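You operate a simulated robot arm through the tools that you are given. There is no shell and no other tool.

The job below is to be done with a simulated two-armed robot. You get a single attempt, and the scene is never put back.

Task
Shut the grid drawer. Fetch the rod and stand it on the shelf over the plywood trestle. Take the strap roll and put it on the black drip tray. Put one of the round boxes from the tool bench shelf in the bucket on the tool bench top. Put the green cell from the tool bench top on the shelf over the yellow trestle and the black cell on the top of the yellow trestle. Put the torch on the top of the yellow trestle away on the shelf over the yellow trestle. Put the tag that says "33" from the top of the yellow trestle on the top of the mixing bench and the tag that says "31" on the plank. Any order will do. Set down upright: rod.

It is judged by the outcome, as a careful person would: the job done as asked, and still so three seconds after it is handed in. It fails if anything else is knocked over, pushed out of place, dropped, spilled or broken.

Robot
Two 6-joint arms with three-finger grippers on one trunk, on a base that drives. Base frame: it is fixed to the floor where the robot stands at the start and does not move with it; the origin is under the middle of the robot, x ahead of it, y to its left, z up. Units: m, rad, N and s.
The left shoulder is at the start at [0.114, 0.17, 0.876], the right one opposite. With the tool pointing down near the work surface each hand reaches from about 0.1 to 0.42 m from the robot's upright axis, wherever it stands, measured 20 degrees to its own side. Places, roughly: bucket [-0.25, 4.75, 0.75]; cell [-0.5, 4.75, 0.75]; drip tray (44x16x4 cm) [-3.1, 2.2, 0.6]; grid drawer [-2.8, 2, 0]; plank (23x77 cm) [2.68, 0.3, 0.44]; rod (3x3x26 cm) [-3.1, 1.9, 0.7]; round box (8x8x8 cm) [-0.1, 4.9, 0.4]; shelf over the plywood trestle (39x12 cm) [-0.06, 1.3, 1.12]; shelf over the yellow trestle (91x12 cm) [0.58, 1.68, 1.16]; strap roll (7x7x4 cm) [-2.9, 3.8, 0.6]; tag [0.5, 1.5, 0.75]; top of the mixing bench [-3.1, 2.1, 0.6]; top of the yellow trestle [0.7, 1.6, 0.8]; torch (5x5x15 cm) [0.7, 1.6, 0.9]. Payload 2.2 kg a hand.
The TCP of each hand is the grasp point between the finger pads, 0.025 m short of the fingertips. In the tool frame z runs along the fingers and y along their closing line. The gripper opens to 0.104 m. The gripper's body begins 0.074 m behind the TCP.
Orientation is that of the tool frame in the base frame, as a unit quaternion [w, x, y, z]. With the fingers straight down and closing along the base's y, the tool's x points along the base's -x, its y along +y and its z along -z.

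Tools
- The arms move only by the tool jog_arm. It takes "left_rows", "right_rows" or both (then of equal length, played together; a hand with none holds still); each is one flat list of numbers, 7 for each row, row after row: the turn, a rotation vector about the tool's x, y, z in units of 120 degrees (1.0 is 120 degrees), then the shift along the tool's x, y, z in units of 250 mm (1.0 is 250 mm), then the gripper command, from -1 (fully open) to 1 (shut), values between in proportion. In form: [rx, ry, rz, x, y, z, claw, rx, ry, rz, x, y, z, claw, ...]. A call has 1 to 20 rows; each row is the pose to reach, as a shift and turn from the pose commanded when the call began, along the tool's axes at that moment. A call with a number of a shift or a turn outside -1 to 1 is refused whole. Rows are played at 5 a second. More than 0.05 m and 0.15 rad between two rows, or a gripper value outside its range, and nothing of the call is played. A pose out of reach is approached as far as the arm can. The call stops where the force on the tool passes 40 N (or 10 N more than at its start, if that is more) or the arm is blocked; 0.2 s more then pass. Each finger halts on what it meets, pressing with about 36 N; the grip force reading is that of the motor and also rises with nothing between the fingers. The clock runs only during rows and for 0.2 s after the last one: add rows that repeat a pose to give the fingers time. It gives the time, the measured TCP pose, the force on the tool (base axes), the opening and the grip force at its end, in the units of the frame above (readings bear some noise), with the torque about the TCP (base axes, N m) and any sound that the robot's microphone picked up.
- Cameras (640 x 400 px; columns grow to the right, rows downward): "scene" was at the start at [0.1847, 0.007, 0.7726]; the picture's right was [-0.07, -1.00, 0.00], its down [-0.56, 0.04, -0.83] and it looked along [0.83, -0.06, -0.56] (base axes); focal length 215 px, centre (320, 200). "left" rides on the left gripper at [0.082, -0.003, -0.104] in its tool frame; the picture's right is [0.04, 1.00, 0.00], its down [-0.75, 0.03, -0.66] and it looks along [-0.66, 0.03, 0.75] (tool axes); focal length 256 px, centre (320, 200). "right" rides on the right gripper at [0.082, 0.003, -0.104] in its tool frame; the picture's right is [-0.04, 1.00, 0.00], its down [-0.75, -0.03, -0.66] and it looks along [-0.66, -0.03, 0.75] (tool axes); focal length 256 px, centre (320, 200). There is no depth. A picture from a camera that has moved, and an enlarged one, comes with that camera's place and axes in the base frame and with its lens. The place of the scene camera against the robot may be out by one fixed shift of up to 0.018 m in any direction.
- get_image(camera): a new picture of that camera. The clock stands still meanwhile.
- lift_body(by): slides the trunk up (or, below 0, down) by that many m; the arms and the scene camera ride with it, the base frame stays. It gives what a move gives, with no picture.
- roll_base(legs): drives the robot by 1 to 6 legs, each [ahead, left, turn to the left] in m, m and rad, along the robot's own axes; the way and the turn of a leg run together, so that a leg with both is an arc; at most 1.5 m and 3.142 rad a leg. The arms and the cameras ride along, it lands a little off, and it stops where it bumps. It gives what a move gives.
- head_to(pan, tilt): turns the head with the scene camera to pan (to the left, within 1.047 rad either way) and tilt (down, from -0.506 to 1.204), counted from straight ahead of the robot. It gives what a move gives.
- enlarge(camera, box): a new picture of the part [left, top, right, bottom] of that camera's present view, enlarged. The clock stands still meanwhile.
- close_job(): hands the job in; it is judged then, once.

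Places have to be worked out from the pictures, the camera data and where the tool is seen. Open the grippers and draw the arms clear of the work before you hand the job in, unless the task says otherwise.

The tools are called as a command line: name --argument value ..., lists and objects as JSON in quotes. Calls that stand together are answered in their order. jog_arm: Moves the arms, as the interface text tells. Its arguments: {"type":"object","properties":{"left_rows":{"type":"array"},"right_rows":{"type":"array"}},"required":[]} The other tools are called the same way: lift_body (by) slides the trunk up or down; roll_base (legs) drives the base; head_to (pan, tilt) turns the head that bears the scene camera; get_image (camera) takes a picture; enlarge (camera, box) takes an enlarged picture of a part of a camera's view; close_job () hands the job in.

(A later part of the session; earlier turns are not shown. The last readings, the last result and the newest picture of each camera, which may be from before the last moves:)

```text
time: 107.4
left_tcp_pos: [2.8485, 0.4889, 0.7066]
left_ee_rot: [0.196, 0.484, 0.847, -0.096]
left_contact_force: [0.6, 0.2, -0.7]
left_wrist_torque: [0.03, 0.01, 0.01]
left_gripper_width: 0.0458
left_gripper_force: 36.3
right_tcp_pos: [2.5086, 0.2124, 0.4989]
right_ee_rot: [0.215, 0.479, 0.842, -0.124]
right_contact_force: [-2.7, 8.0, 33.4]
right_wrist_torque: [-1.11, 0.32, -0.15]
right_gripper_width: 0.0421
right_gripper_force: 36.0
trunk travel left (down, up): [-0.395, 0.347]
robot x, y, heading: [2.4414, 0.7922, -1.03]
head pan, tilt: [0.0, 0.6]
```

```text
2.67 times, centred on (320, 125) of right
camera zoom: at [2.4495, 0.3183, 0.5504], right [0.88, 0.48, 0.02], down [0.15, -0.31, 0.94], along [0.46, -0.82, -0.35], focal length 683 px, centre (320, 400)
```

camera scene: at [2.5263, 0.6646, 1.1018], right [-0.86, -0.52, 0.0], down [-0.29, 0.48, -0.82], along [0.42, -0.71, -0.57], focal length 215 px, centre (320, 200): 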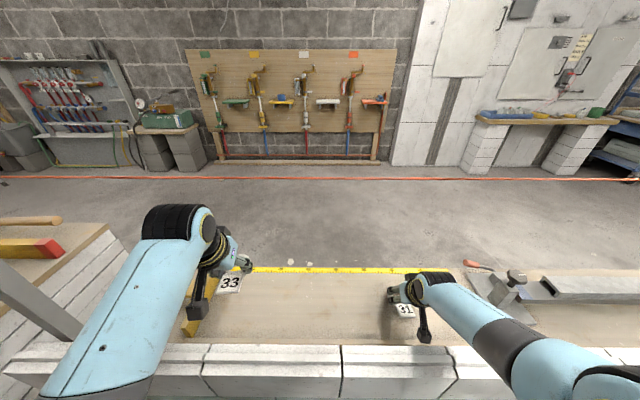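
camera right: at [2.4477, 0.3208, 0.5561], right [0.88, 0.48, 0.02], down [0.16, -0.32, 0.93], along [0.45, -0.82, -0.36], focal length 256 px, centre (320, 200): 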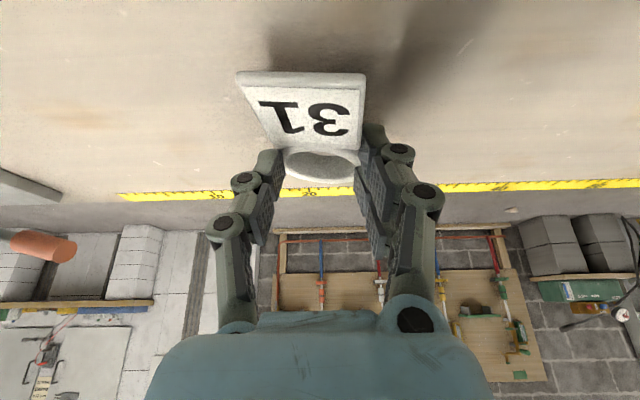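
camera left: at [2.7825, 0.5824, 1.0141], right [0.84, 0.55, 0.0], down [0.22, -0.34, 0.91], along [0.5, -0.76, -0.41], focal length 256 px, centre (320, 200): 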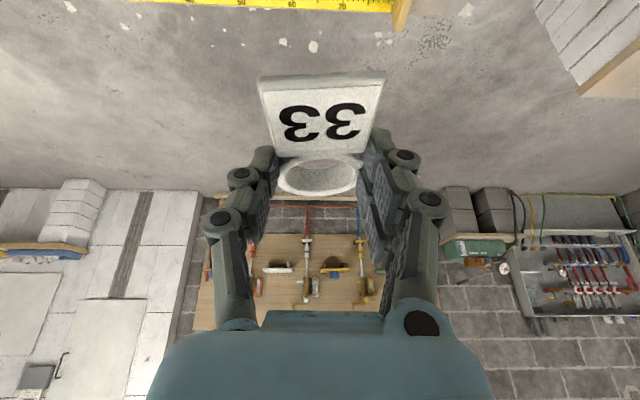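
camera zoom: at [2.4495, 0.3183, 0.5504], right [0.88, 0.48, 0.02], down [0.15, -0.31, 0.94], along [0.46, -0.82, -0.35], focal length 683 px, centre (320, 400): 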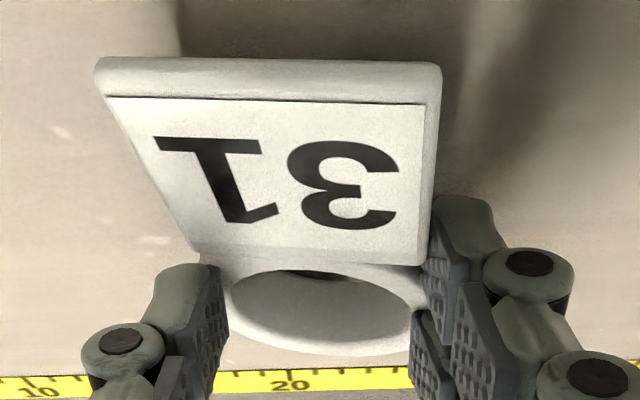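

The ring's far edge is on the plank; tab slightly raised. I'll relieve the pressure and open slowly so it settles flat.

jog_arm --right_rows '[0, 0, 0, -0.007, 0, -0.013, 1, 0, 0, 0, -0.009, 0, -0.017, 0.6, 0, 0, 0, -0.009, 0, -0.017, 0.3, 0, 0, 0, -0.009, 0, -0.017, 0.1, 0, 0, 0, -0.009, 0, -0.017, 0, 0, 0, 0, -0.009, 0, -0.017, -0.1, 0, 0, 0, -0.009, 0, -0.017, -0.2]'

get_image --camera "right"

```text
time: 109.0
left_tcp_pos: [2.8492, 0.4882, 0.7039]
left_ee_rot: [0.195, 0.484, 0.848, -0.095]
left_contact_force: [0.7, 0.4, -0.5]
left_wrist_torque: [-0.02, 0.0, -0.01]
left_gripper_width: 0.0456
left_gripper_force: 35.6
right_tcp_pos: [2.5069, 0.2138, 0.4982]
right_ee_rot: [0.21, 0.479, 0.844, -0.12]
right_contact_force: [0.5, -0.2, -0.3]
right_wrist_torque: [0.0, -0.02, 0.01]
right_gripper_width: 0.0624
right_gripper_force: 0.2
trunk travel left (down, up): [-0.395, 0.347]
robot x, y, heading: [2.4417, 0.7935, -1.03]
head pan, tilt: [0.0, 0.6]
```

```text
taken
camera right: at [2.4486, 0.3196, 0.5519], right [0.88, 0.48, 0.02], down [0.16, -0.32, 0.93], along [0.45, -0.82, -0.36], focal length 256 px, centre (320, 200)
```

right: 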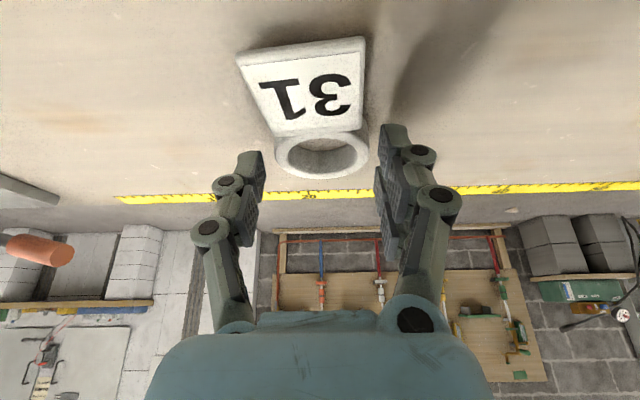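

Tag 31 lies flat on the plank. Open fully and lift clear, then raise the trunk.

jog_arm --right_rows '[0, 0, 0, 0, 0, 0, -0.6, 0, 0, 0, -0.03, 0, -0.06, -0.6, 0, 0, 0, -0.09, 0, -0.17, -0.6, 0, 0, 0, -0.15, 0, -0.28, -0.6, 0, 0, 0, -0.21, 0, -0.4, -0.6]'

lift_body --by 0.25

get_image --camera "scene"

enlarge --camera "left" --box '[220, 60, 440, 220]'

```text
time: 110.2
left_tcp_pos: [2.848, 0.4874, 0.7053]
left_ee_rot: [0.195, 0.484, 0.848, -0.095]
left_contact_force: [1.2, 0.6, 0.0]
left_wrist_torque: [-0.02, -0.01, 0.02]
left_gripper_width: 0.0455
left_gripper_force: 36.3
right_tcp_pos: [2.5043, 0.2148, 0.6108]
right_ee_rot: [0.21, 0.479, 0.844, -0.12]
right_contact_force: [0.4, 0.1, -0.2]
right_wrist_torque: [0.02, 0.0, -0.02]
right_gripper_width: 0.0833
right_gripper_force: 0.1
trunk travel left (down, up): [-0.395, 0.347]
robot x, y, heading: [2.4397, 0.7893, -1.028]
head pan, tilt: [0.0, 0.6]
```

```text
time: 112.8
left_tcp_pos: [2.8453, 0.486, 0.9545]
left_ee_rot: [0.194, 0.482, 0.849, -0.098]
left_contact_force: [-0.1, 0.6, 0.2]
left_wrist_torque: [-0.01, -0.02, -0.01]
left_gripper_width: 0.0456
left_gripper_force: 35.3
right_tcp_pos: [2.5061, 0.2146, 0.8599]
right_ee_rot: [0.21, 0.479, 0.844, -0.119]
right_contact_force: [-1.1, -0.9, 1.1]
right_wrist_torque: [0.02, 0.03, 0.0]
right_gripper_width: 0.0834
right_gripper_force: 0.0
trunk travel left (down, up): [-0.645, 0.097]
robot x, y, heading: [2.4415, 0.7928, -1.025]
head pan, tilt: [0.0, 0.6]
```

```text
taken
camera scene: at [2.524, 0.6683, 1.3555], right [-0.86, -0.52, 0.0], down [-0.29, 0.48, -0.82], along [0.42, -0.71, -0.57], focal length 215 px, centre (320, 200)
```

scene: 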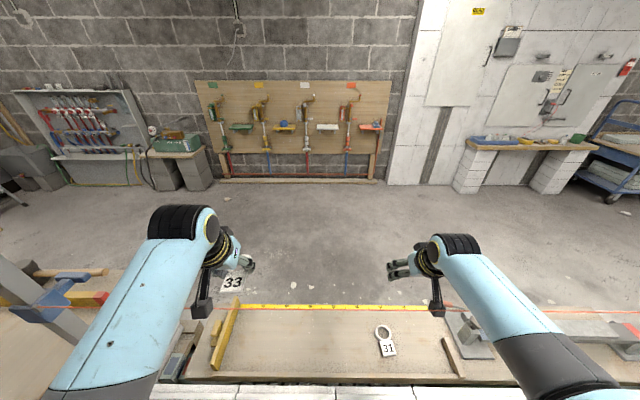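

```text
2.50 times, centred on (330, 140) of left
camera zoom: at [2.7816, 0.5835, 1.0142], right [0.84, 0.55, 0.0], down [0.22, -0.34, 0.91], along [0.5, -0.77, -0.41], focal length 640 px, centre (295, 350)
```

zoom: 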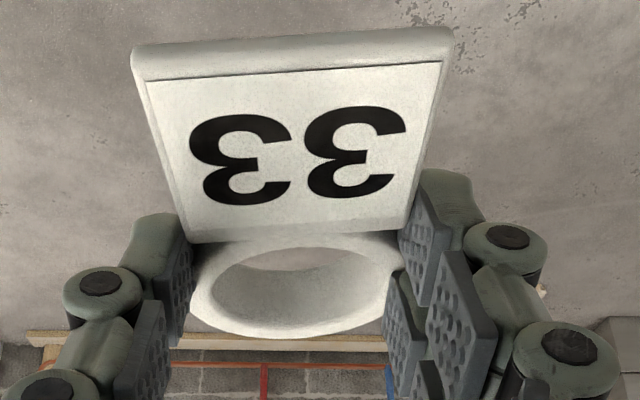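

Tag 31 is placed. Now I'll back away from the wall, turn to face the other way down the corridor, and look at the route toward the mixing bench.

roll_base --legs '[[-0.55, 0.0, 0], [0, 0, -1.57]]'

head_to --pan 0.0 --tilt 0.3

get_image --camera "scene"

```text
time: 119.8
left_tcp_pos: [1.8596, 0.8502, 0.9543]
left_ee_rot: [0.069, 0.938, 0.27, -0.205]
left_contact_force: [0.2, 0.2, -0.8]
left_wrist_torque: [-0.01, -0.03, 0.02]
left_gripper_width: 0.0454
left_gripper_force: 35.7
right_tcp_pos: [1.5817, 1.1832, 0.8615]
right_ee_rot: [0.068, 0.932, 0.27, -0.232]
right_contact_force: [0.0, 0.1, -0.4]
right_wrist_torque: [0.0, 0.03, -0.01]
right_gripper_width: 0.0829
right_gripper_force: 0.2
trunk travel left (down, up): [-0.645, 0.097]
robot x, y, heading: [2.1563, 1.2612, -2.577]
head pan, tilt: [0.0, 0.6]
```

```text
time: 120.6
left_tcp_pos: [1.8589, 0.8499, 0.954]
left_ee_rot: [0.069, 0.938, 0.27, -0.205]
left_contact_force: [0.0, -0.3, -0.1]
left_wrist_torque: [0.02, 0.01, -0.04]
left_gripper_width: 0.0456
left_gripper_force: 36.1
right_tcp_pos: [1.5807, 1.1844, 0.8599]
right_ee_rot: [0.067, 0.932, 0.269, -0.233]
right_contact_force: [-0.4, 0.5, 0.9]
right_wrist_torque: [-0.02, 0.04, 0.03]
right_gripper_width: 0.0829
right_gripper_force: 0.1
trunk travel left (down, up): [-0.645, 0.097]
robot x, y, heading: [2.1548, 1.2641, -2.574]
head pan, tilt: [0.0, 0.3]
```

```text
taken
camera scene: at [2.0169, 1.187, 1.383], right [-0.54, 0.84, 0.0], down [0.25, 0.16, -0.95], along [-0.81, -0.51, -0.3], focal length 215 px, centre (320, 200)
```

scene: 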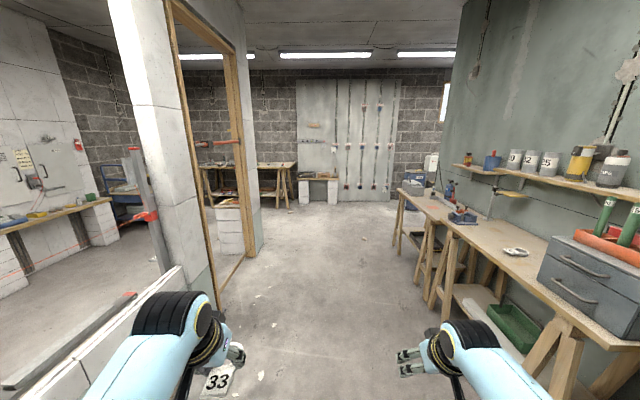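

The corridor is clear. I'll drive back along it past the trestles and look right around the partition's end.

roll_base --legs '[[1.3, 0.0, 0], [1.3, 0.0, 0]]'

head_to --pan -0.5 --tilt 0.2

get_image --camera "scene"

head_to --pan 0.3 --tilt 0.3

get_image --camera "scene"

```text
time: 133.3
left_tcp_pos: [-0.3486, -0.5348, 0.9545]
left_ee_rot: [0.069, 0.94, 0.264, -0.206]
left_contact_force: [-0.2, 0.3, 0.0]
left_wrist_torque: [0.03, 0.02, 0.01]
left_gripper_width: 0.0453
left_gripper_force: 36.3
right_tcp_pos: [-0.6245, -0.1973, 0.8597]
right_ee_rot: [0.066, 0.934, 0.263, -0.233]
right_contact_force: [-0.8, 0.3, 0.0]
right_wrist_torque: [0.03, -0.01, -0.01]
right_gripper_width: 0.0832
right_gripper_force: 0.0
trunk travel left (down, up): [-0.645, 0.097]
robot x, y, heading: [-0.0519, -0.1251, -2.59]
head pan, tilt: [0.0, 0.3]
```

```text
time: 134.2
left_tcp_pos: [-0.3485, -0.5352, 0.9549]
left_ee_rot: [0.069, 0.94, 0.264, -0.206]
left_contact_force: [-0.2, 0.8, -1.1]
left_wrist_torque: [0.02, -0.01, 0.01]
left_gripper_width: 0.0454
left_gripper_force: 36.4
right_tcp_pos: [-0.6241, -0.198, 0.8611]
right_ee_rot: [0.065, 0.934, 0.262, -0.232]
right_contact_force: [0.4, 0.0, -0.8]
right_wrist_torque: [0.02, -0.02, 0.03]
right_gripper_width: 0.0832
right_gripper_force: 0.1
trunk travel left (down, up): [-0.645, 0.097]
robot x, y, heading: [-0.0495, -0.1294, -2.587]
head pan, tilt: [-0.499, 0.201]
```

```text
taken
camera scene: at [-0.201, -0.1563, 1.3924], right [-0.05, 1.0, 0.0], down [0.2, 0.01, -0.98], along [-0.98, -0.05, -0.2], focal length 215 px, centre (320, 200)
```

scene: 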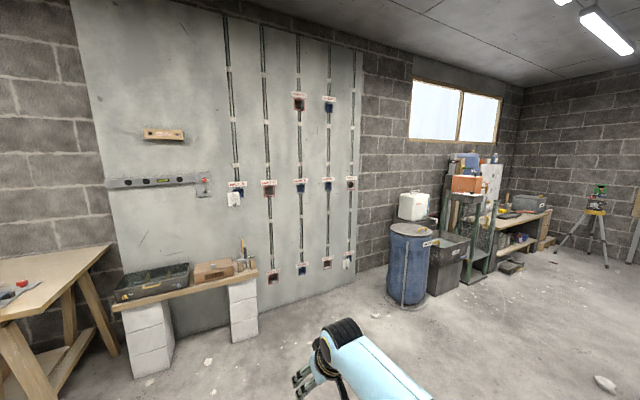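

```text
time: 135.3
left_tcp_pos: [-0.3481, -0.5356, 0.955]
left_ee_rot: [0.069, 0.94, 0.264, -0.205]
left_contact_force: [0.3, -0.5, -0.4]
left_wrist_torque: [-0.01, 0.04, -0.01]
left_gripper_width: 0.0454
left_gripper_force: 36.2
right_tcp_pos: [-0.6236, -0.1986, 0.8608]
right_ee_rot: [0.066, 0.934, 0.263, -0.234]
right_contact_force: [-1.0, -0.6, -0.4]
right_wrist_torque: [0.01, 0.01, 0.01]
right_gripper_width: 0.0835
right_gripper_force: 0.0
trunk travel left (down, up): [-0.645, 0.097]
robot x, y, heading: [-0.0413, -0.1305, -2.588]
head pan, tilt: [0.3, 0.3]
```

```text
taken
camera scene: at [-0.1694, -0.2215, 1.3831], right [-0.75, 0.66, 0.0], down [0.19, 0.22, -0.96], along [-0.63, -0.72, -0.3], focal length 215 px, centre (320, 200)
```

scene: 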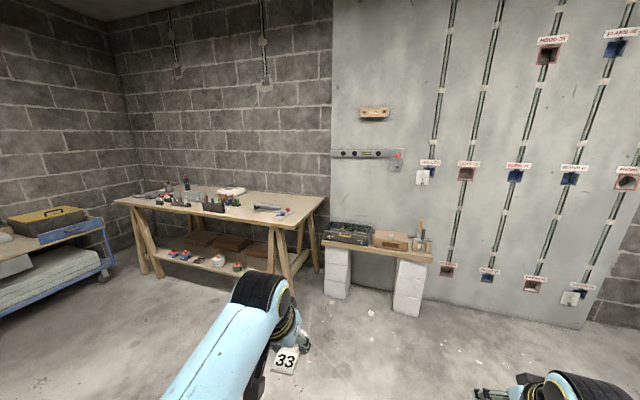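

The space ahead is open. I'll turn right and drive around the partition's end toward the mixing bench.

roll_base --legs '[[0, 0, -1.07], [1.4, 0.0, 0]]'

head_to --pan -0.3 --tilt 0.3

get_image --camera "scene"

```text
time: 145.1
left_tcp_pos: [-1.7776, 0.6534, 0.9529]
left_ee_rot: [-0.047, 0.942, -0.258, -0.211]
left_contact_force: [-0.4, 0.2, -0.7]
left_wrist_torque: [0.0, 0.01, 0.0]
left_gripper_width: 0.0452
left_gripper_force: 36.2
right_tcp_pos: [-1.609, 1.0541, 0.8605]
right_ee_rot: [-0.063, 0.936, -0.255, -0.233]
right_contact_force: [-0.1, -0.1, -0.3]
right_wrist_torque: [0.04, 0.03, 0.01]
right_gripper_width: 0.0831
right_gripper_force: 0.0
trunk travel left (down, up): [-0.645, 0.097]
robot x, y, heading: [-1.2751, 0.5787, 2.614]
head pan, tilt: [0.3, 0.3]
```

```text
time: 146.1
left_tcp_pos: [-1.7772, 0.6525, 0.9543]
left_ee_rot: [-0.047, 0.942, -0.258, -0.211]
left_contact_force: [-0.6, 0.4, -0.9]
left_wrist_torque: [0.02, 0.03, 0.0]
left_gripper_width: 0.0453
left_gripper_force: 35.9
right_tcp_pos: [-1.6108, 1.0533, 0.8614]
right_ee_rot: [-0.064, 0.936, -0.255, -0.233]
right_contact_force: [-0.7, -0.5, 0.2]
right_wrist_torque: [-0.02, -0.03, -0.01]
right_gripper_width: 0.0832
right_gripper_force: 0.0
trunk travel left (down, up): [-0.645, 0.097]
robot x, y, heading: [-1.2758, 0.5781, 2.614]
head pan, tilt: [-0.3, 0.3]
```

```text
taken
camera scene: at [-1.4002, 0.6958, 1.3831], right [0.74, 0.68, 0.0], down [0.2, -0.22, -0.96], along [-0.65, 0.7, -0.3], focal length 215 px, centre (320, 200)
```

scene: 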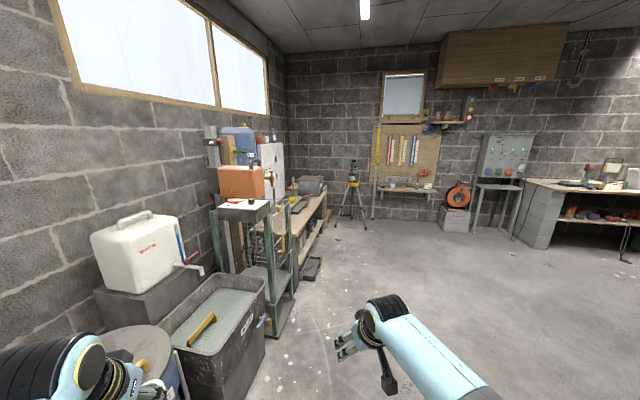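

I can see the mixing bench along the left wall and the pegboard shelf with the strap roll further on. I'll drive to a spot in front of the mixing bench.

roll_base --legs '[[0, 0, -0.74], [1.5, 0.0, 0], [0, 0, 1.26]]'

head_to --pan 0.0 --tilt 0.6

get_image --camera "scene"

```text
time: 158.6
left_tcp_pos: [-2.1991, 1.8249, 0.9534]
left_ee_rot: [0.009, 0.976, -0.005, -0.217]
left_contact_force: [0.0, 0.5, -0.6]
left_wrist_torque: [0.03, -0.02, -0.04]
left_gripper_width: 0.0454
left_gripper_force: 36.0
right_tcp_pos: [-2.2546, 2.2554, 0.8607]
right_ee_rot: [-0.002, 0.97, -0.005, -0.241]
right_contact_force: [1.3, 0.7, 0.6]
right_wrist_torque: [-0.01, 0.01, -0.03]
right_gripper_width: 0.0832
right_gripper_force: 0.1
trunk travel left (down, up): [-0.645, 0.097]
robot x, y, heading: [-1.7306, 2.0103, 3.138]
head pan, tilt: [-0.3, 0.3]
```

```text
time: 159.4
left_tcp_pos: [-2.1994, 1.8237, 0.9558]
left_ee_rot: [0.011, 0.976, -0.005, -0.217]
left_contact_force: [0.0, 0.1, 0.2]
left_wrist_torque: [-0.04, -0.03, 0.04]
left_gripper_width: 0.0454
left_gripper_force: 35.9
right_tcp_pos: [-2.2529, 2.2551, 0.86]
right_ee_rot: [-0.002, 0.97, -0.005, -0.242]
right_contact_force: [0.2, -1.1, -0.6]
right_wrist_torque: [-0.03, -0.01, -0.01]
right_gripper_width: 0.0832
right_gripper_force: 0.2
trunk travel left (down, up): [-0.645, 0.097]
robot x, y, heading: [-1.7267, 2.0087, 3.141]
head pan, tilt: [0.0, 0.6]
```

```text
taken
camera scene: at [-1.8868, 2.0241, 1.3557], right [0.01, 1.0, 0.0], down [0.56, 0.0, -0.83], along [-0.83, 0.01, -0.56], focal length 215 px, centre (320, 200)
```

scene: 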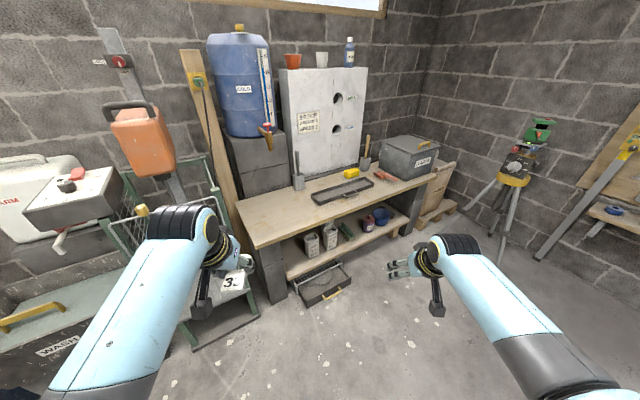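

The mixing bench, drip tray, and floor drawer are visible. Zoom in.

enlarge --camera "scene" --box '[230, 120, 470, 260]'

enlarge --camera "scene" --box '[260, 230, 400, 320]'

```text
2.67 times, centred on (350, 190) of scene
camera zoom: at [-1.8868, 2.0241, 1.3557], right [0.01, 1.0, 0.0], down [0.56, 0.0, -0.83], along [-0.83, 0.01, -0.56], focal length 573 px, centre (240, 227)
```

zoom: 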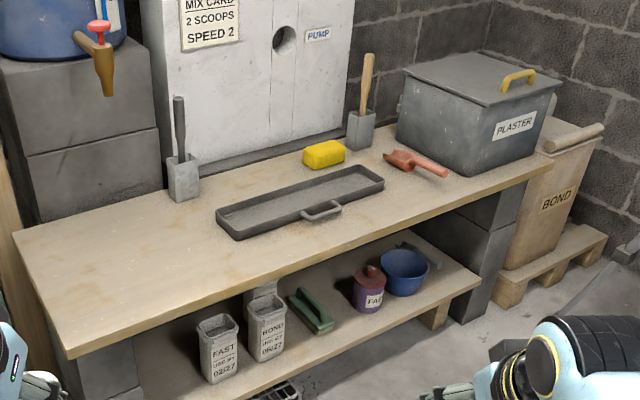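

```text
4.44 times, centred on (330, 275) of scene
camera zoom: at [-1.8868, 2.0241, 1.3557], right [0.01, 1.0, 0.0], down [0.56, 0.0, -0.83], along [-0.83, 0.01, -0.56], focal length 956 px, centre (276, -133)
```

zoom: 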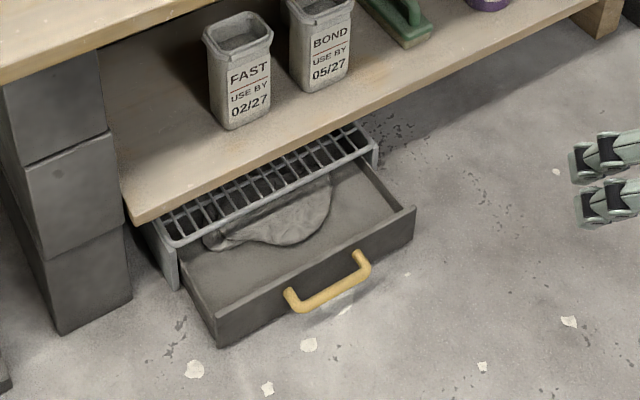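

Zoom closer on the two upright items to tell which is the rod and whether it sits in a holder.

enlarge --camera "scene" --box '[280, 130, 400, 205]'

enlarge --camera "scene" --box '[280, 145, 320, 195]'

```text
5.33 times, centred on (340, 168) of scene
camera zoom: at [-1.8868, 2.0241, 1.3557], right [0.01, 1.0, 0.0], down [0.56, 0.0, -0.83], along [-0.83, 0.01, -0.56], focal length 1147 px, centre (213, 373)
```

zoom: 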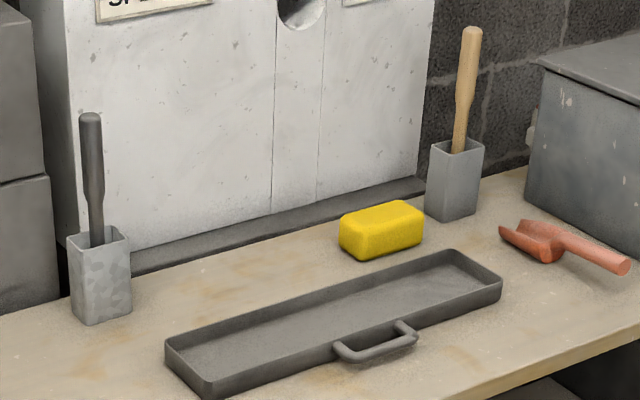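

```text
8.00 times, centred on (300, 170) of scene
camera zoom: at [-1.8868, 2.0241, 1.3557], right [0.01, 1.0, 0.0], down [0.56, 0.0, -0.83], along [-0.83, 0.01, -0.56], focal length 1720 px, centre (480, 440)
```

zoom: 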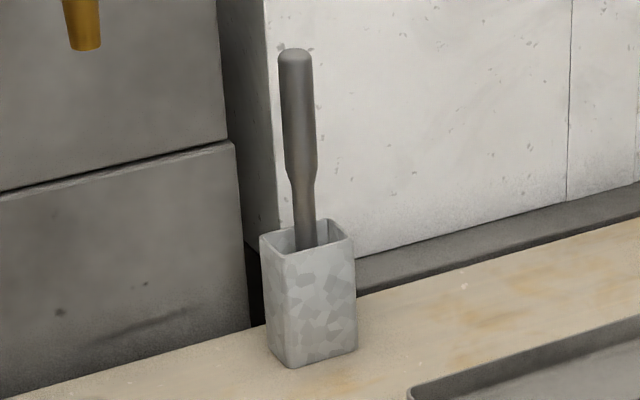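

The rod (dark) stands in a left-hand cup; tray and floor drawer located. I'll raise the right hand a bit, then turn square to the bench and approach to set down tag 33.

jog_arm --right_rows '[0, 0, 0, -0.075, 0, -0.141, -1, 0, 0, 0, -0.15, 0, -0.283, -1, 0, 0, 0, -0.225, 0, -0.424, -1]'

roll_base --legs '[[0, 0, 0.537], [0.0, -0.59, 0], [0.4, 0, 0]]'

get_image --camera "scene"

get_image --camera "left"

```text
time: 160.2
left_tcp_pos: [-2.1988, 1.8239, 0.9546]
left_ee_rot: [0.009, 0.976, -0.006, -0.217]
left_contact_force: [0.1, 0.2, -0.5]
left_wrist_torque: [0.02, -0.02, -0.02]
left_gripper_width: 0.0457
left_gripper_force: 35.4
right_tcp_pos: [-2.2528, 2.2535, 0.9818]
right_ee_rot: [-0.002, 0.97, -0.005, -0.243]
right_contact_force: [0.1, -0.3, -0.4]
right_wrist_torque: [-0.01, -0.04, -0.01]
right_gripper_width: 0.1042
right_gripper_force: 0.0
trunk travel left (down, up): [-0.645, 0.097]
robot x, y, heading: [-1.7276, 2.0127, 3.132]
head pan, tilt: [0.0, 0.6]
```

```text
time: 167.1
left_tcp_pos: [-2.6823, 1.9127, 0.9535]
left_ee_rot: [0.067, 0.942, 0.257, -0.206]
left_contact_force: [-0.7, -0.2, -0.1]
left_wrist_torque: [0.02, -0.02, -0.04]
left_gripper_width: 0.0452
left_gripper_force: 36.2
right_tcp_pos: [-2.9497, 2.2541, 0.9807]
right_ee_rot: [0.064, 0.936, 0.256, -0.233]
right_contact_force: [0.2, -0.7, 0.0]
right_wrist_torque: [0.04, 0.01, 0.0]
right_gripper_width: 0.1038
right_gripper_force: 0.0
trunk travel left (down, up): [-0.645, 0.097]
robot x, y, heading: [-2.3756, 2.319, -2.602]
head pan, tilt: [0.0, 0.6]
```

```text
taken
camera scene: at [-2.5114, 2.2472, 1.3555], right [-0.51, 0.86, 0.0], down [0.49, 0.29, -0.82], along [-0.71, -0.42, -0.57], focal length 215 px, centre (320, 200)
```

scene: 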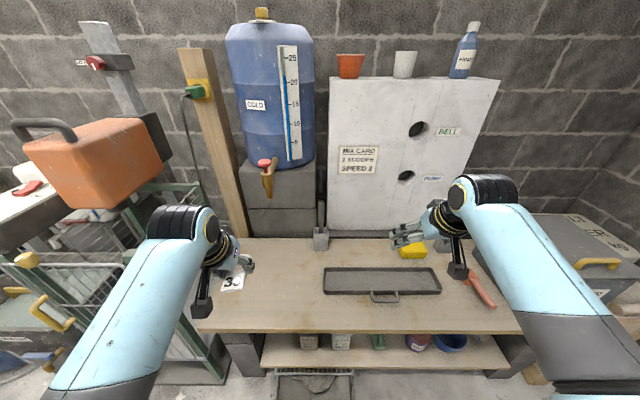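

```text
taken
camera left: at [-2.5828, 1.9758, 1.0143], right [0.54, -0.84, 0.0], down [-0.34, -0.22, 0.91], along [-0.77, -0.5, -0.41], focal length 256 px, centre (320, 200)
```

left: 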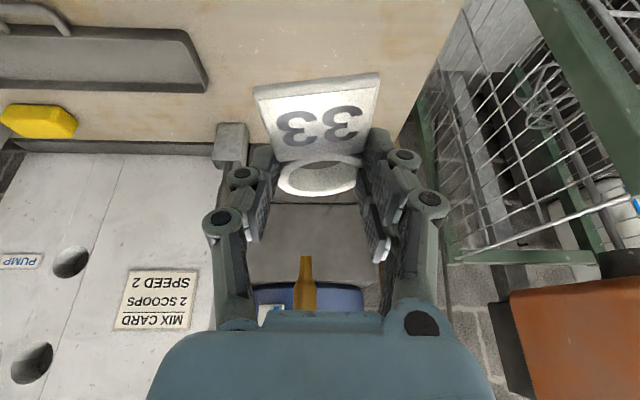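

Well aligned. Drive 0.13 m closer, lower the trunk by 0.15 m, then bring the left hand down.

roll_base --legs '[[0.13, 0, 0]]'

lift_body --by -0.15

jog_arm --left_rows '[0, 0, 0, 0.056, 0, 0.121, 1, 0, 0, 0, 0.113, 0, 0.242, 1, 0, 0, 0, 0.169, 0, 0.363, 1]'

get_image --camera "scene"

get_image --camera "left"

```text
time: 168.4
left_tcp_pos: [-2.795, 1.8437, 0.9542]
left_ee_rot: [0.068, 0.942, 0.258, -0.206]
left_contact_force: [-0.1, -0.2, 0.5]
left_wrist_torque: [0.01, -0.05, 0.03]
left_gripper_width: 0.0455
left_gripper_force: 35.9
right_tcp_pos: [-3.0636, 2.1839, 0.9811]
right_ee_rot: [0.063, 0.936, 0.257, -0.232]
right_contact_force: [-0.2, -0.9, -0.3]
right_wrist_torque: [0.04, -0.04, -0.01]
right_gripper_width: 0.1039
right_gripper_force: 0.0
trunk travel left (down, up): [-0.645, 0.097]
robot x, y, heading: [-2.489, 2.2462, -2.605]
head pan, tilt: [0.0, 0.6]
```

```text
time: 170.2
left_tcp_pos: [-2.7931, 1.8442, 0.804]
left_ee_rot: [0.069, 0.942, 0.257, -0.206]
left_contact_force: [0.4, 0.1, -1.2]
left_wrist_torque: [0.0, 0.0, -0.03]
left_gripper_width: 0.0453
left_gripper_force: 36.3
right_tcp_pos: [-3.0626, 2.1838, 0.8316]
right_ee_rot: [0.063, 0.936, 0.256, -0.233]
right_contact_force: [-0.1, -1.1, 0.0]
right_wrist_torque: [0.0, 0.0, 0.0]
right_gripper_width: 0.1038
right_gripper_force: 0.0
trunk travel left (down, up): [-0.495, 0.247]
robot x, y, heading: [-2.487, 2.2452, -2.604]
head pan, tilt: [0.0, 0.6]
```

```text
time: 171.0
left_tcp_pos: [-2.7939, 1.8419, 0.7045]
left_ee_rot: [0.068, 0.941, 0.258, -0.207]
left_contact_force: [0.3, 0.8, 0.3]
left_wrist_torque: [0.04, -0.01, 0.02]
left_gripper_width: 0.0455
left_gripper_force: 36.6
right_tcp_pos: [-3.0628, 2.1836, 0.8314]
right_ee_rot: [0.064, 0.936, 0.256, -0.233]
right_contact_force: [-0.3, -0.9, -0.5]
right_wrist_torque: [0.0, -0.02, 0.01]
right_gripper_width: 0.1042
right_gripper_force: 0.0
trunk travel left (down, up): [-0.495, 0.247]
robot x, y, heading: [-2.4906, 2.2462, -2.604]
head pan, tilt: [0.0, 0.6]
```

```text
taken
camera scene: at [-2.6261, 2.1782, 1.2043], right [-0.51, 0.86, 0.0], down [0.49, 0.29, -0.82], along [-0.71, -0.42, -0.57], focal length 215 px, centre (320, 200)
```

scene: 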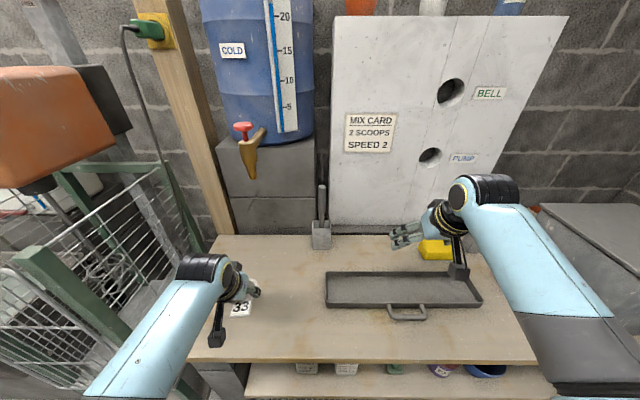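

```text
taken
camera left: at [-2.695, 1.9047, 0.7642], right [0.54, -0.84, 0.0], down [-0.34, -0.22, 0.91], along [-0.77, -0.5, -0.4], focal length 256 px, centre (320, 200)
```

left: 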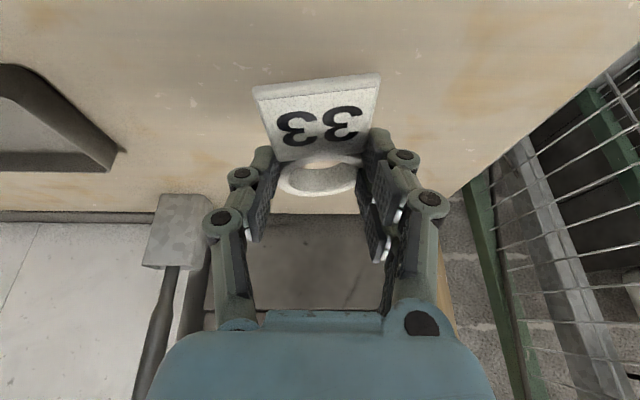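

Lower in small steps until the tag touches the bench.

jog_arm --left_rows '[0, 0, 0, 0.034, 0, 0.072, 1, 0, 0, 0, 0.068, 0, 0.145, 1]'

jog_arm --left_rows '[0, 0, 0, 0.0085, 0, 0.018, 1, 0, 0, 0, 0.017, 0, 0.036, 1]'

get_image --camera "left"

```text
time: 171.6
left_tcp_pos: [-2.7933, 1.8405, 0.666]
left_ee_rot: [0.067, 0.942, 0.258, -0.206]
left_contact_force: [-0.3, 1.0, -0.6]
left_wrist_torque: [-0.02, 0.01, 0.04]
left_gripper_width: 0.0455
left_gripper_force: 36.2
right_tcp_pos: [-3.0637, 2.1838, 0.8306]
right_ee_rot: [0.064, 0.936, 0.256, -0.233]
right_contact_force: [-0.8, -0.7, 0.1]
right_wrist_torque: [0.01, -0.01, 0.01]
right_gripper_width: 0.1038
right_gripper_force: 0.1
trunk travel left (down, up): [-0.495, 0.247]
robot x, y, heading: [-2.4825, 2.2443, -2.6]
head pan, tilt: [0.0, 0.6]
```

```text
time: 172.2
left_tcp_pos: [-2.7925, 1.841, 0.6552]
left_ee_rot: [0.067, 0.942, 0.258, -0.206]
left_contact_force: [-0.8, -0.3, 0.6]
left_wrist_torque: [0.04, 0.01, 0.02]
left_gripper_width: 0.0456
left_gripper_force: 36.4
right_tcp_pos: [-3.0637, 2.1835, 0.832]
right_ee_rot: [0.063, 0.936, 0.256, -0.233]
right_contact_force: [0.6, 0.6, 0.4]
right_wrist_torque: [-0.02, 0.01, -0.01]
right_gripper_width: 0.1043
right_gripper_force: 0.0
trunk travel left (down, up): [-0.495, 0.247]
robot x, y, heading: [-2.4865, 2.2481, -2.597]
head pan, tilt: [0.0, 0.6]
```

```text
taken
camera left: at [-2.6934, 1.9047, 0.7148], right [0.54, -0.84, 0.0], down [-0.34, -0.22, 0.91], along [-0.77, -0.5, -0.41], focal length 256 px, centre (320, 200)
```

left: 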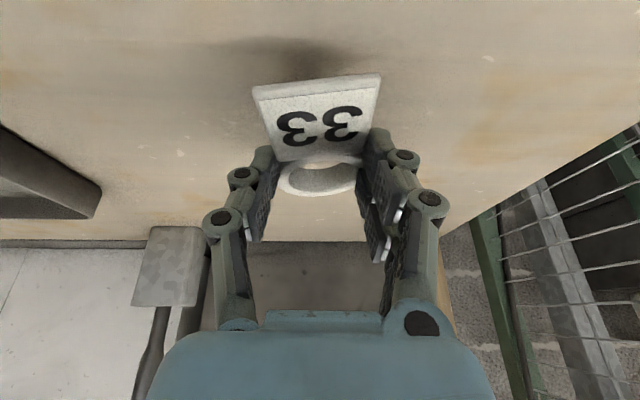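

jog_arm --left_rows '[0, 0, 0, 0.0085, 0, 0.018, 1]'

jog_arm --left_rows '[0, 0, 0, 0.0085, 0, 0.018, 1]'

jog_arm --left_rows '[0, 0, 0, 0.0085, 0, 0.018, 1]'

```text
time: 172.6
left_tcp_pos: [-2.7924, 1.8407, 0.6492]
left_ee_rot: [0.068, 0.942, 0.258, -0.206]
left_contact_force: [0.1, -0.8, -0.3]
left_wrist_torque: [0.02, -0.04, 0.0]
left_gripper_width: 0.0455
left_gripper_force: 36.0
right_tcp_pos: [-3.0637, 2.1838, 0.8311]
right_ee_rot: [0.063, 0.936, 0.256, -0.234]
right_contact_force: [-0.1, 0.2, -0.7]
right_wrist_torque: [-0.02, -0.04, -0.04]
right_gripper_width: 0.1041
right_gripper_force: 0.0
trunk travel left (down, up): [-0.495, 0.247]
robot x, y, heading: [-2.4894, 2.2457, -2.605]
head pan, tilt: [0.0, 0.6]
```

```text
time: 173.0
left_tcp_pos: [-2.7927, 1.8426, 0.6443]
left_ee_rot: [0.067, 0.942, 0.258, -0.206]
left_contact_force: [0.0, 0.9, -0.5]
left_wrist_torque: [0.0, 0.01, -0.01]
left_gripper_width: 0.0451
left_gripper_force: 36.4
right_tcp_pos: [-3.0638, 2.1843, 0.8309]
right_ee_rot: [0.062, 0.936, 0.256, -0.234]
right_contact_force: [0.4, 0.0, -0.3]
right_wrist_torque: [-0.01, 0.04, 0.0]
right_gripper_width: 0.1041
right_gripper_force: 0.1
trunk travel left (down, up): [-0.495, 0.247]
robot x, y, heading: [-2.4885, 2.2447, -2.603]
head pan, tilt: [0.0, 0.6]
```

```text
time: 173.4
left_tcp_pos: [-2.7938, 1.8412, 0.6414]
left_ee_rot: [0.068, 0.941, 0.257, -0.208]
left_contact_force: [2.0, 1.5, 12.6]
left_wrist_torque: [-0.49, 0.06, 0.04]
left_gripper_width: 0.0458
left_gripper_force: 36.2
right_tcp_pos: [-3.0634, 2.1847, 0.8323]
right_ee_rot: [0.064, 0.936, 0.256, -0.234]
right_contact_force: [0.1, -0.1, 1.0]
right_wrist_torque: [0.03, 0.02, 0.03]
right_gripper_width: 0.1042
right_gripper_force: 0.1
trunk travel left (down, up): [-0.495, 0.247]
robot x, y, heading: [-2.4865, 2.2458, -2.602]
head pan, tilt: [0.0, 0.6]
```

Contact at z≈0.641. Release gently and lift the left hand clear.

jog_arm --left_rows '[0, 0, 0, -0.005, 0, -0.011, 1, 0, 0, 0, -0.005, 0, -0.011, 0.4, 0, 0, 0, -0.005, 0, -0.011, 0.1, 0, 0, 0, -0.005, 0, -0.011, -0.1, 0, 0, 0, -0.005, 0, -0.011, -0.6, 0, 0, 0, -0.005, 0, -0.011, -0.8, 0, 0, 0, -0.034, 0, -0.072, -0.8, 0, 0, 0, -0.09, 0, -0.19, -0.8, 0, 0, 0, -0.15, 0, -0.32, -0.8, 0, 0, 0, -0.22, 0, -0.46, -0.8]'

get_image --camera "left"

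get_image --camera "scene"

```text
time: 175.6
left_tcp_pos: [-2.7955, 1.844, 0.7668]
left_ee_rot: [0.069, 0.942, 0.258, -0.205]
left_contact_force: [0.4, -0.9, 0.3]
left_wrist_torque: [0.01, 0.03, 0.0]
left_gripper_width: 0.0938
left_gripper_force: 0.1
right_tcp_pos: [-3.0634, 2.1834, 0.8322]
right_ee_rot: [0.065, 0.936, 0.257, -0.233]
right_contact_force: [0.2, 0.8, -1.4]
right_wrist_torque: [0.01, -0.02, -0.01]
right_gripper_width: 0.1038
right_gripper_force: 0.0
trunk travel left (down, up): [-0.495, 0.247]
robot x, y, heading: [-2.4881, 2.2514, -2.603]
head pan, tilt: [0.0, 0.6]
```

```text
taken
camera left: at [-2.6967, 1.9065, 0.8268], right [0.54, -0.84, 0.0], down [-0.34, -0.22, 0.91], along [-0.77, -0.5, -0.41], focal length 256 px, centre (320, 200)
```

left: 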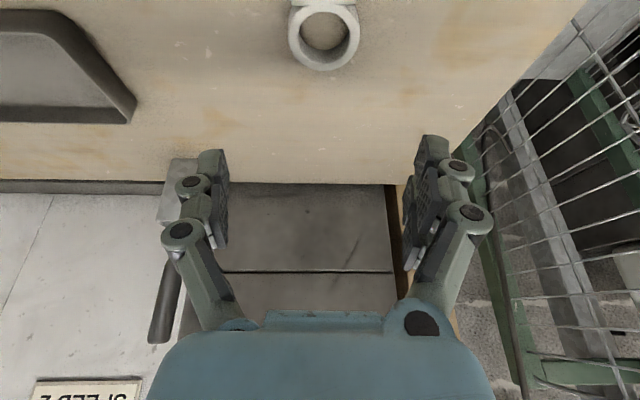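

```text
taken
camera scene: at [-2.626, 2.1788, 1.2044], right [-0.51, 0.86, 0.0], down [0.49, 0.29, -0.82], along [-0.71, -0.42, -0.57], focal length 215 px, centre (320, 200)
```

scene: 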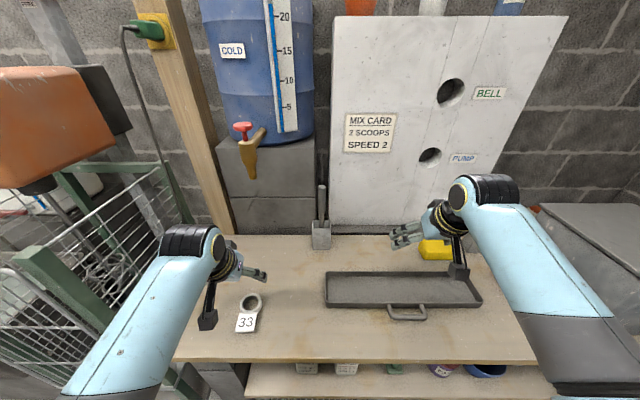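

Tag 33 is on the bench. Next the floor drawer: back off, retract the arms, and lower the trunk.

roll_base --legs '[[-0.35, 0, 0]]'

jog_arm --right_rows '[0, 0, 0, 0.135, -0.04, -0.072, -1, 0, 0, 0, 0.27, -0.08, -0.143, -1, 0, 0, 0, 0.406, -0.12, -0.215, -1, 0, 0, 0, 0.541, -0.16, -0.287, -1, 0, 0, 0, 0.676, -0.2, -0.358, -1]'

head_to --pan 0.0 --tilt 0.9

get_image --camera "scene"

```text
time: 177.8
left_tcp_pos: [-2.504, 2.0186, 0.7677]
left_ee_rot: [0.068, 0.942, 0.255, -0.206]
left_contact_force: [0.3, -0.1, 0.7]
left_wrist_torque: [-0.03, 0.03, 0.0]
left_gripper_width: 0.0937
left_gripper_force: 0.1
right_tcp_pos: [-2.7718, 2.3608, 0.8329]
right_ee_rot: [0.064, 0.936, 0.255, -0.233]
right_contact_force: [0.2, 0.6, -0.4]
right_wrist_torque: [0.01, 0.01, -0.04]
right_gripper_width: 0.104
right_gripper_force: 0.1
trunk travel left (down, up): [-0.495, 0.247]
robot x, y, heading: [-2.1934, 2.4227, -2.61]
head pan, tilt: [0.0, 0.6]
```

```text
time: 179.0
left_tcp_pos: [-2.5042, 2.0195, 0.7677]
left_ee_rot: [0.068, 0.942, 0.255, -0.207]
left_contact_force: [0.6, 0.6, -0.1]
left_wrist_torque: [-0.01, 0.02, 0.02]
left_gripper_width: 0.0937
left_gripper_force: 0.1
right_tcp_pos: [-2.6301, 2.4997, 0.8323]
right_ee_rot: [0.063, 0.937, 0.254, -0.234]
right_contact_force: [0.4, -0.3, 0.3]
right_wrist_torque: [-0.03, 0.02, 0.02]
right_gripper_width: 0.1042
right_gripper_force: 0.0
trunk travel left (down, up): [-0.495, 0.247]
robot x, y, heading: [-2.1979, 2.4204, -2.611]
head pan, tilt: [0.0, 0.6]
```

```text
time: 179.8
left_tcp_pos: [-2.5058, 2.0189, 0.7663]
left_ee_rot: [0.067, 0.942, 0.255, -0.206]
left_contact_force: [0.4, 0.5, 0.1]
left_wrist_torque: [-0.01, 0.0, 0.03]
left_gripper_width: 0.0935
left_gripper_force: 0.0
right_tcp_pos: [-2.6311, 2.4991, 0.8309]
right_ee_rot: [0.064, 0.936, 0.255, -0.233]
right_contact_force: [0.0, -0.3, -0.3]
right_wrist_torque: [-0.01, 0.01, 0.0]
right_gripper_width: 0.1042
right_gripper_force: 0.1
trunk travel left (down, up): [-0.495, 0.247]
robot x, y, heading: [-2.1966, 2.4224, -2.603]
head pan, tilt: [0.0, 0.901]
```

```text
taken
camera scene: at [-2.3223, 2.3601, 1.1796], right [-0.51, 0.86, 0.0], down [0.67, 0.4, -0.62], along [-0.54, -0.32, -0.78], focal length 215 px, centre (320, 200)
```

scene: 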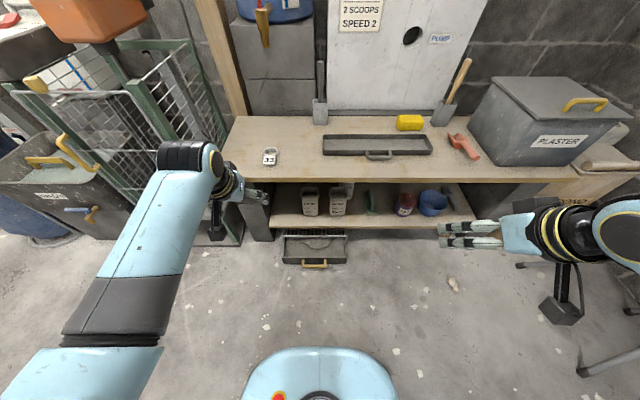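

Zoom in on the drawer.

enlarge --camera "scene" --box '[250, 210, 390, 290]'

```text
4.57 times, centred on (320, 250) of scene
camera zoom: at [-2.3223, 2.3601, 1.1796], right [-0.51, 0.86, 0.0], down [0.67, 0.4, -0.62], along [-0.54, -0.32, -0.78], focal length 983 px, centre (320, -29)
```

zoom: 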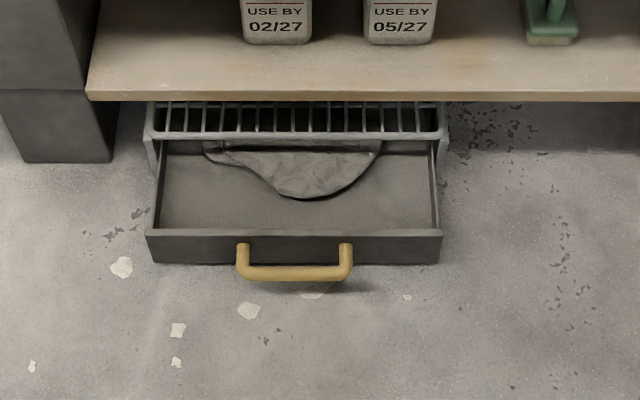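

The drawer is open about 0.11 m; front face top at z≈0.09. I'll shift right so the left arm faces it, retract the right hand a bit more, and lower the trunk.

jog_arm --right_rows '[0, 0, 0, 0.1, 0, -0.05, -1, 0, 0, 0, 0.2, 0, -0.1, -1]' --left_rows '[0, -0.06, 0, 0, 0, 0, 0, 0, -0.12, 0, 0, 0, 0, 1]'

roll_base --legs '[[0, -0.17, 0]]'

lift_body --by -0.4

get_image --camera "scene"

```text
time: 180.4
left_tcp_pos: [-2.5048, 2.0201, 0.7682]
left_ee_rot: [0.099, 0.909, 0.245, -0.323]
left_contact_force: [0.3, 0.1, 0.6]
left_wrist_torque: [-0.01, 0.01, 0.0]
left_gripper_width: 0.0197
left_gripper_force: 0.8
right_tcp_pos: [-2.5811, 2.5287, 0.8309]
right_ee_rot: [0.063, 0.937, 0.253, -0.234]
right_contact_force: [0.5, 0.3, 0.4]
right_wrist_torque: [0.0, 0.02, 0.04]
right_gripper_width: 0.1041
right_gripper_force: 0.0
trunk travel left (down, up): [-0.495, 0.247]
robot x, y, heading: [-2.1955, 2.4233, -2.606]
head pan, tilt: [0.0, 0.901]
```

```text
time: 181.9
left_tcp_pos: [-2.5923, 2.1671, 0.7662]
left_ee_rot: [0.099, 0.909, 0.245, -0.322]
left_contact_force: [0.0, 0.1, 0.2]
left_wrist_torque: [-0.02, -0.01, 0.06]
left_gripper_width: 0.0
left_gripper_force: 28.4
right_tcp_pos: [-2.6702, 2.675, 0.8297]
right_ee_rot: [0.063, 0.936, 0.255, -0.234]
right_contact_force: [-0.8, -0.4, -0.5]
right_wrist_torque: [-0.03, 0.0, -0.01]
right_gripper_width: 0.1039
right_gripper_force: 0.1
trunk travel left (down, up): [-0.495, 0.247]
robot x, y, heading: [-2.2817, 2.5681, -2.604]
head pan, tilt: [0.0, 0.901]
```

```text
time: 185.7
left_tcp_pos: [-2.5807, 2.1597, 0.3618]
left_ee_rot: [0.107, 0.913, 0.238, -0.315]
left_contact_force: [0.2, 0.1, 0.9]
left_wrist_torque: [-0.01, 0.02, -0.02]
left_gripper_width: 0.0
left_gripper_force: 28.0
right_tcp_pos: [-2.6693, 2.6765, 0.4305]
right_ee_rot: [0.063, 0.936, 0.255, -0.233]
right_contact_force: [-0.1, -0.3, -0.3]
right_wrist_torque: [0.02, 0.05, 0.02]
right_gripper_width: 0.1038
right_gripper_force: 0.0
trunk travel left (down, up): [-0.095, 0.647]
robot x, y, heading: [-2.284, 2.5694, -2.605]
head pan, tilt: [0.0, 0.901]
```

```text
taken
camera scene: at [-2.4291, 2.4956, 0.7677], right [-0.51, 0.86, 0.0], down [0.67, 0.4, -0.62], along [-0.53, -0.32, -0.78], focal length 215 px, centre (320, 200)
```

scene: 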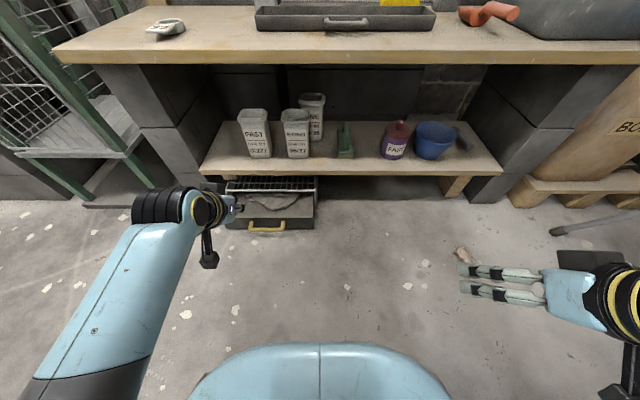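

Left hand is lined up with the drawer centre (F=3.175). Pull it back and down, then drive 0.22 m forward.

jog_arm --left_rows '[0, 0, 0, 0.17, 0, 0.015, 1, 0, 0, 0, 0.34, 0, 0.03, 1, 0, 0, 0, 0.508, 0, 0.045, 1, 0, 0, 0, 0.677, 0, 0.06, 1, 0, 0, 0, 0.846, 0, 0.074, 1]'

get_image --camera "left"

```text
time: 186.9
left_tcp_pos: [-2.4748, 2.2254, 0.2422]
left_ee_rot: [0.109, 0.909, 0.234, -0.326]
left_contact_force: [26.5, -40.0, 30.1]
left_wrist_torque: [3.07, -2.91, -6.88]
left_gripper_width: 0.0001
left_gripper_force: 27.8
right_tcp_pos: [-2.6692, 2.6764, 0.4309]
right_ee_rot: [0.064, 0.936, 0.255, -0.234]
right_contact_force: [-0.6, -1.3, 0.9]
right_wrist_torque: [0.02, -0.04, 0.01]
right_gripper_width: 0.1041
right_gripper_force: 0.1
trunk travel left (down, up): [-0.095, 0.647]
robot x, y, heading: [-2.2823, 2.5694, -2.61]
head pan, tilt: [0.0, 0.901]
stopped in row 5 (left hand): the force on the tool passed its limit at 130 N (the readings are from after the stop); the commanded pose is now the measured one
```

```text
taken
camera left: at [-2.3647, 2.2927, 0.2684], right [0.52, -0.85, 0.02], down [-0.14, -0.06, 0.99], along [-0.84, -0.52, -0.15], focal length 256 px, centre (320, 200)
```

left: 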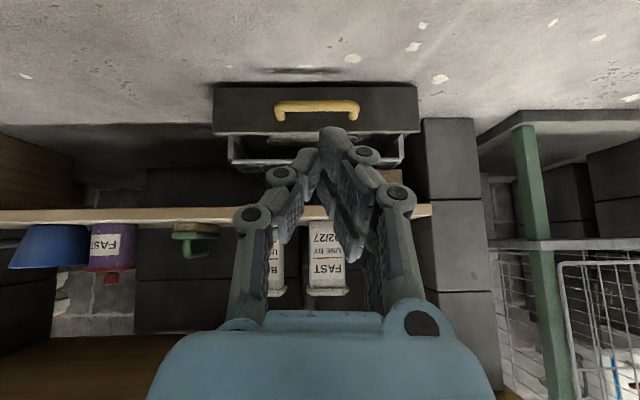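

The hand's camera touched my own base — no scene contact. I'll move the hand forward and down to drawer height, then push by driving the base gently.

jog_arm --left_rows '[0, 0, 0, -0.123, 0, 0.103, 1, 0, 0, 0, -0.245, 0, 0.206, 1, 0, 0, 0, -0.368, 0, 0.309, 1, 0, 0, 0, -0.247, 0, 0.453, 1, 0, 0, 0, -0.126, 0, 0.597, 1, 0, 0, 0, -0.008, 0, 0.738, 1]'

get_image --camera "left"

get_image --camera "scene"

```text
time: 187.1
left_tcp_pos: [-2.4771, 2.2216, 0.2397]
left_ee_rot: [0.112, 0.911, 0.231, -0.323]
left_contact_force: [13.9, -11.2, 47.2]
left_wrist_torque: [4.45, -5.52, -2.64]
left_gripper_width: 0.0001
left_gripper_force: 28.9
right_tcp_pos: [-2.669, 2.6756, 0.4323]
right_ee_rot: [0.063, 0.936, 0.256, -0.234]
right_contact_force: [-0.1, -0.2, 0.4]
right_wrist_torque: [0.0, 0.01, 0.04]
right_gripper_width: 0.1039
right_gripper_force: 0.1
trunk travel left (down, up): [-0.095, 0.647]
robot x, y, heading: [-2.2829, 2.5678, -2.606]
head pan, tilt: [0.0, 0.901]
stopped in row 1 (left hand): the force on the tool passed its limit at 131 N (the readings are from after the stop); the commanded pose is now the measured one
```

```text
taken
camera left: at [-2.3661, 2.2888, 0.2686], right [0.52, -0.85, 0.03], down [-0.15, -0.06, 0.99], along [-0.84, -0.52, -0.16], focal length 256 px, centre (320, 200)
```

left: 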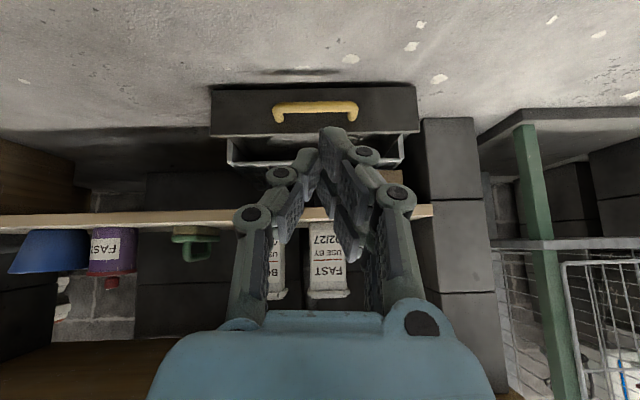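

```text
taken
camera scene: at [-2.4289, 2.4962, 0.7681], right [-0.51, 0.86, 0.0], down [0.67, 0.4, -0.62], along [-0.53, -0.32, -0.78], focal length 215 px, centre (320, 200)
```

scene: 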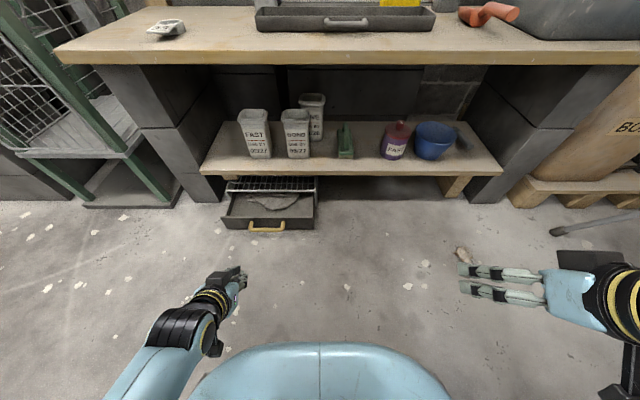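

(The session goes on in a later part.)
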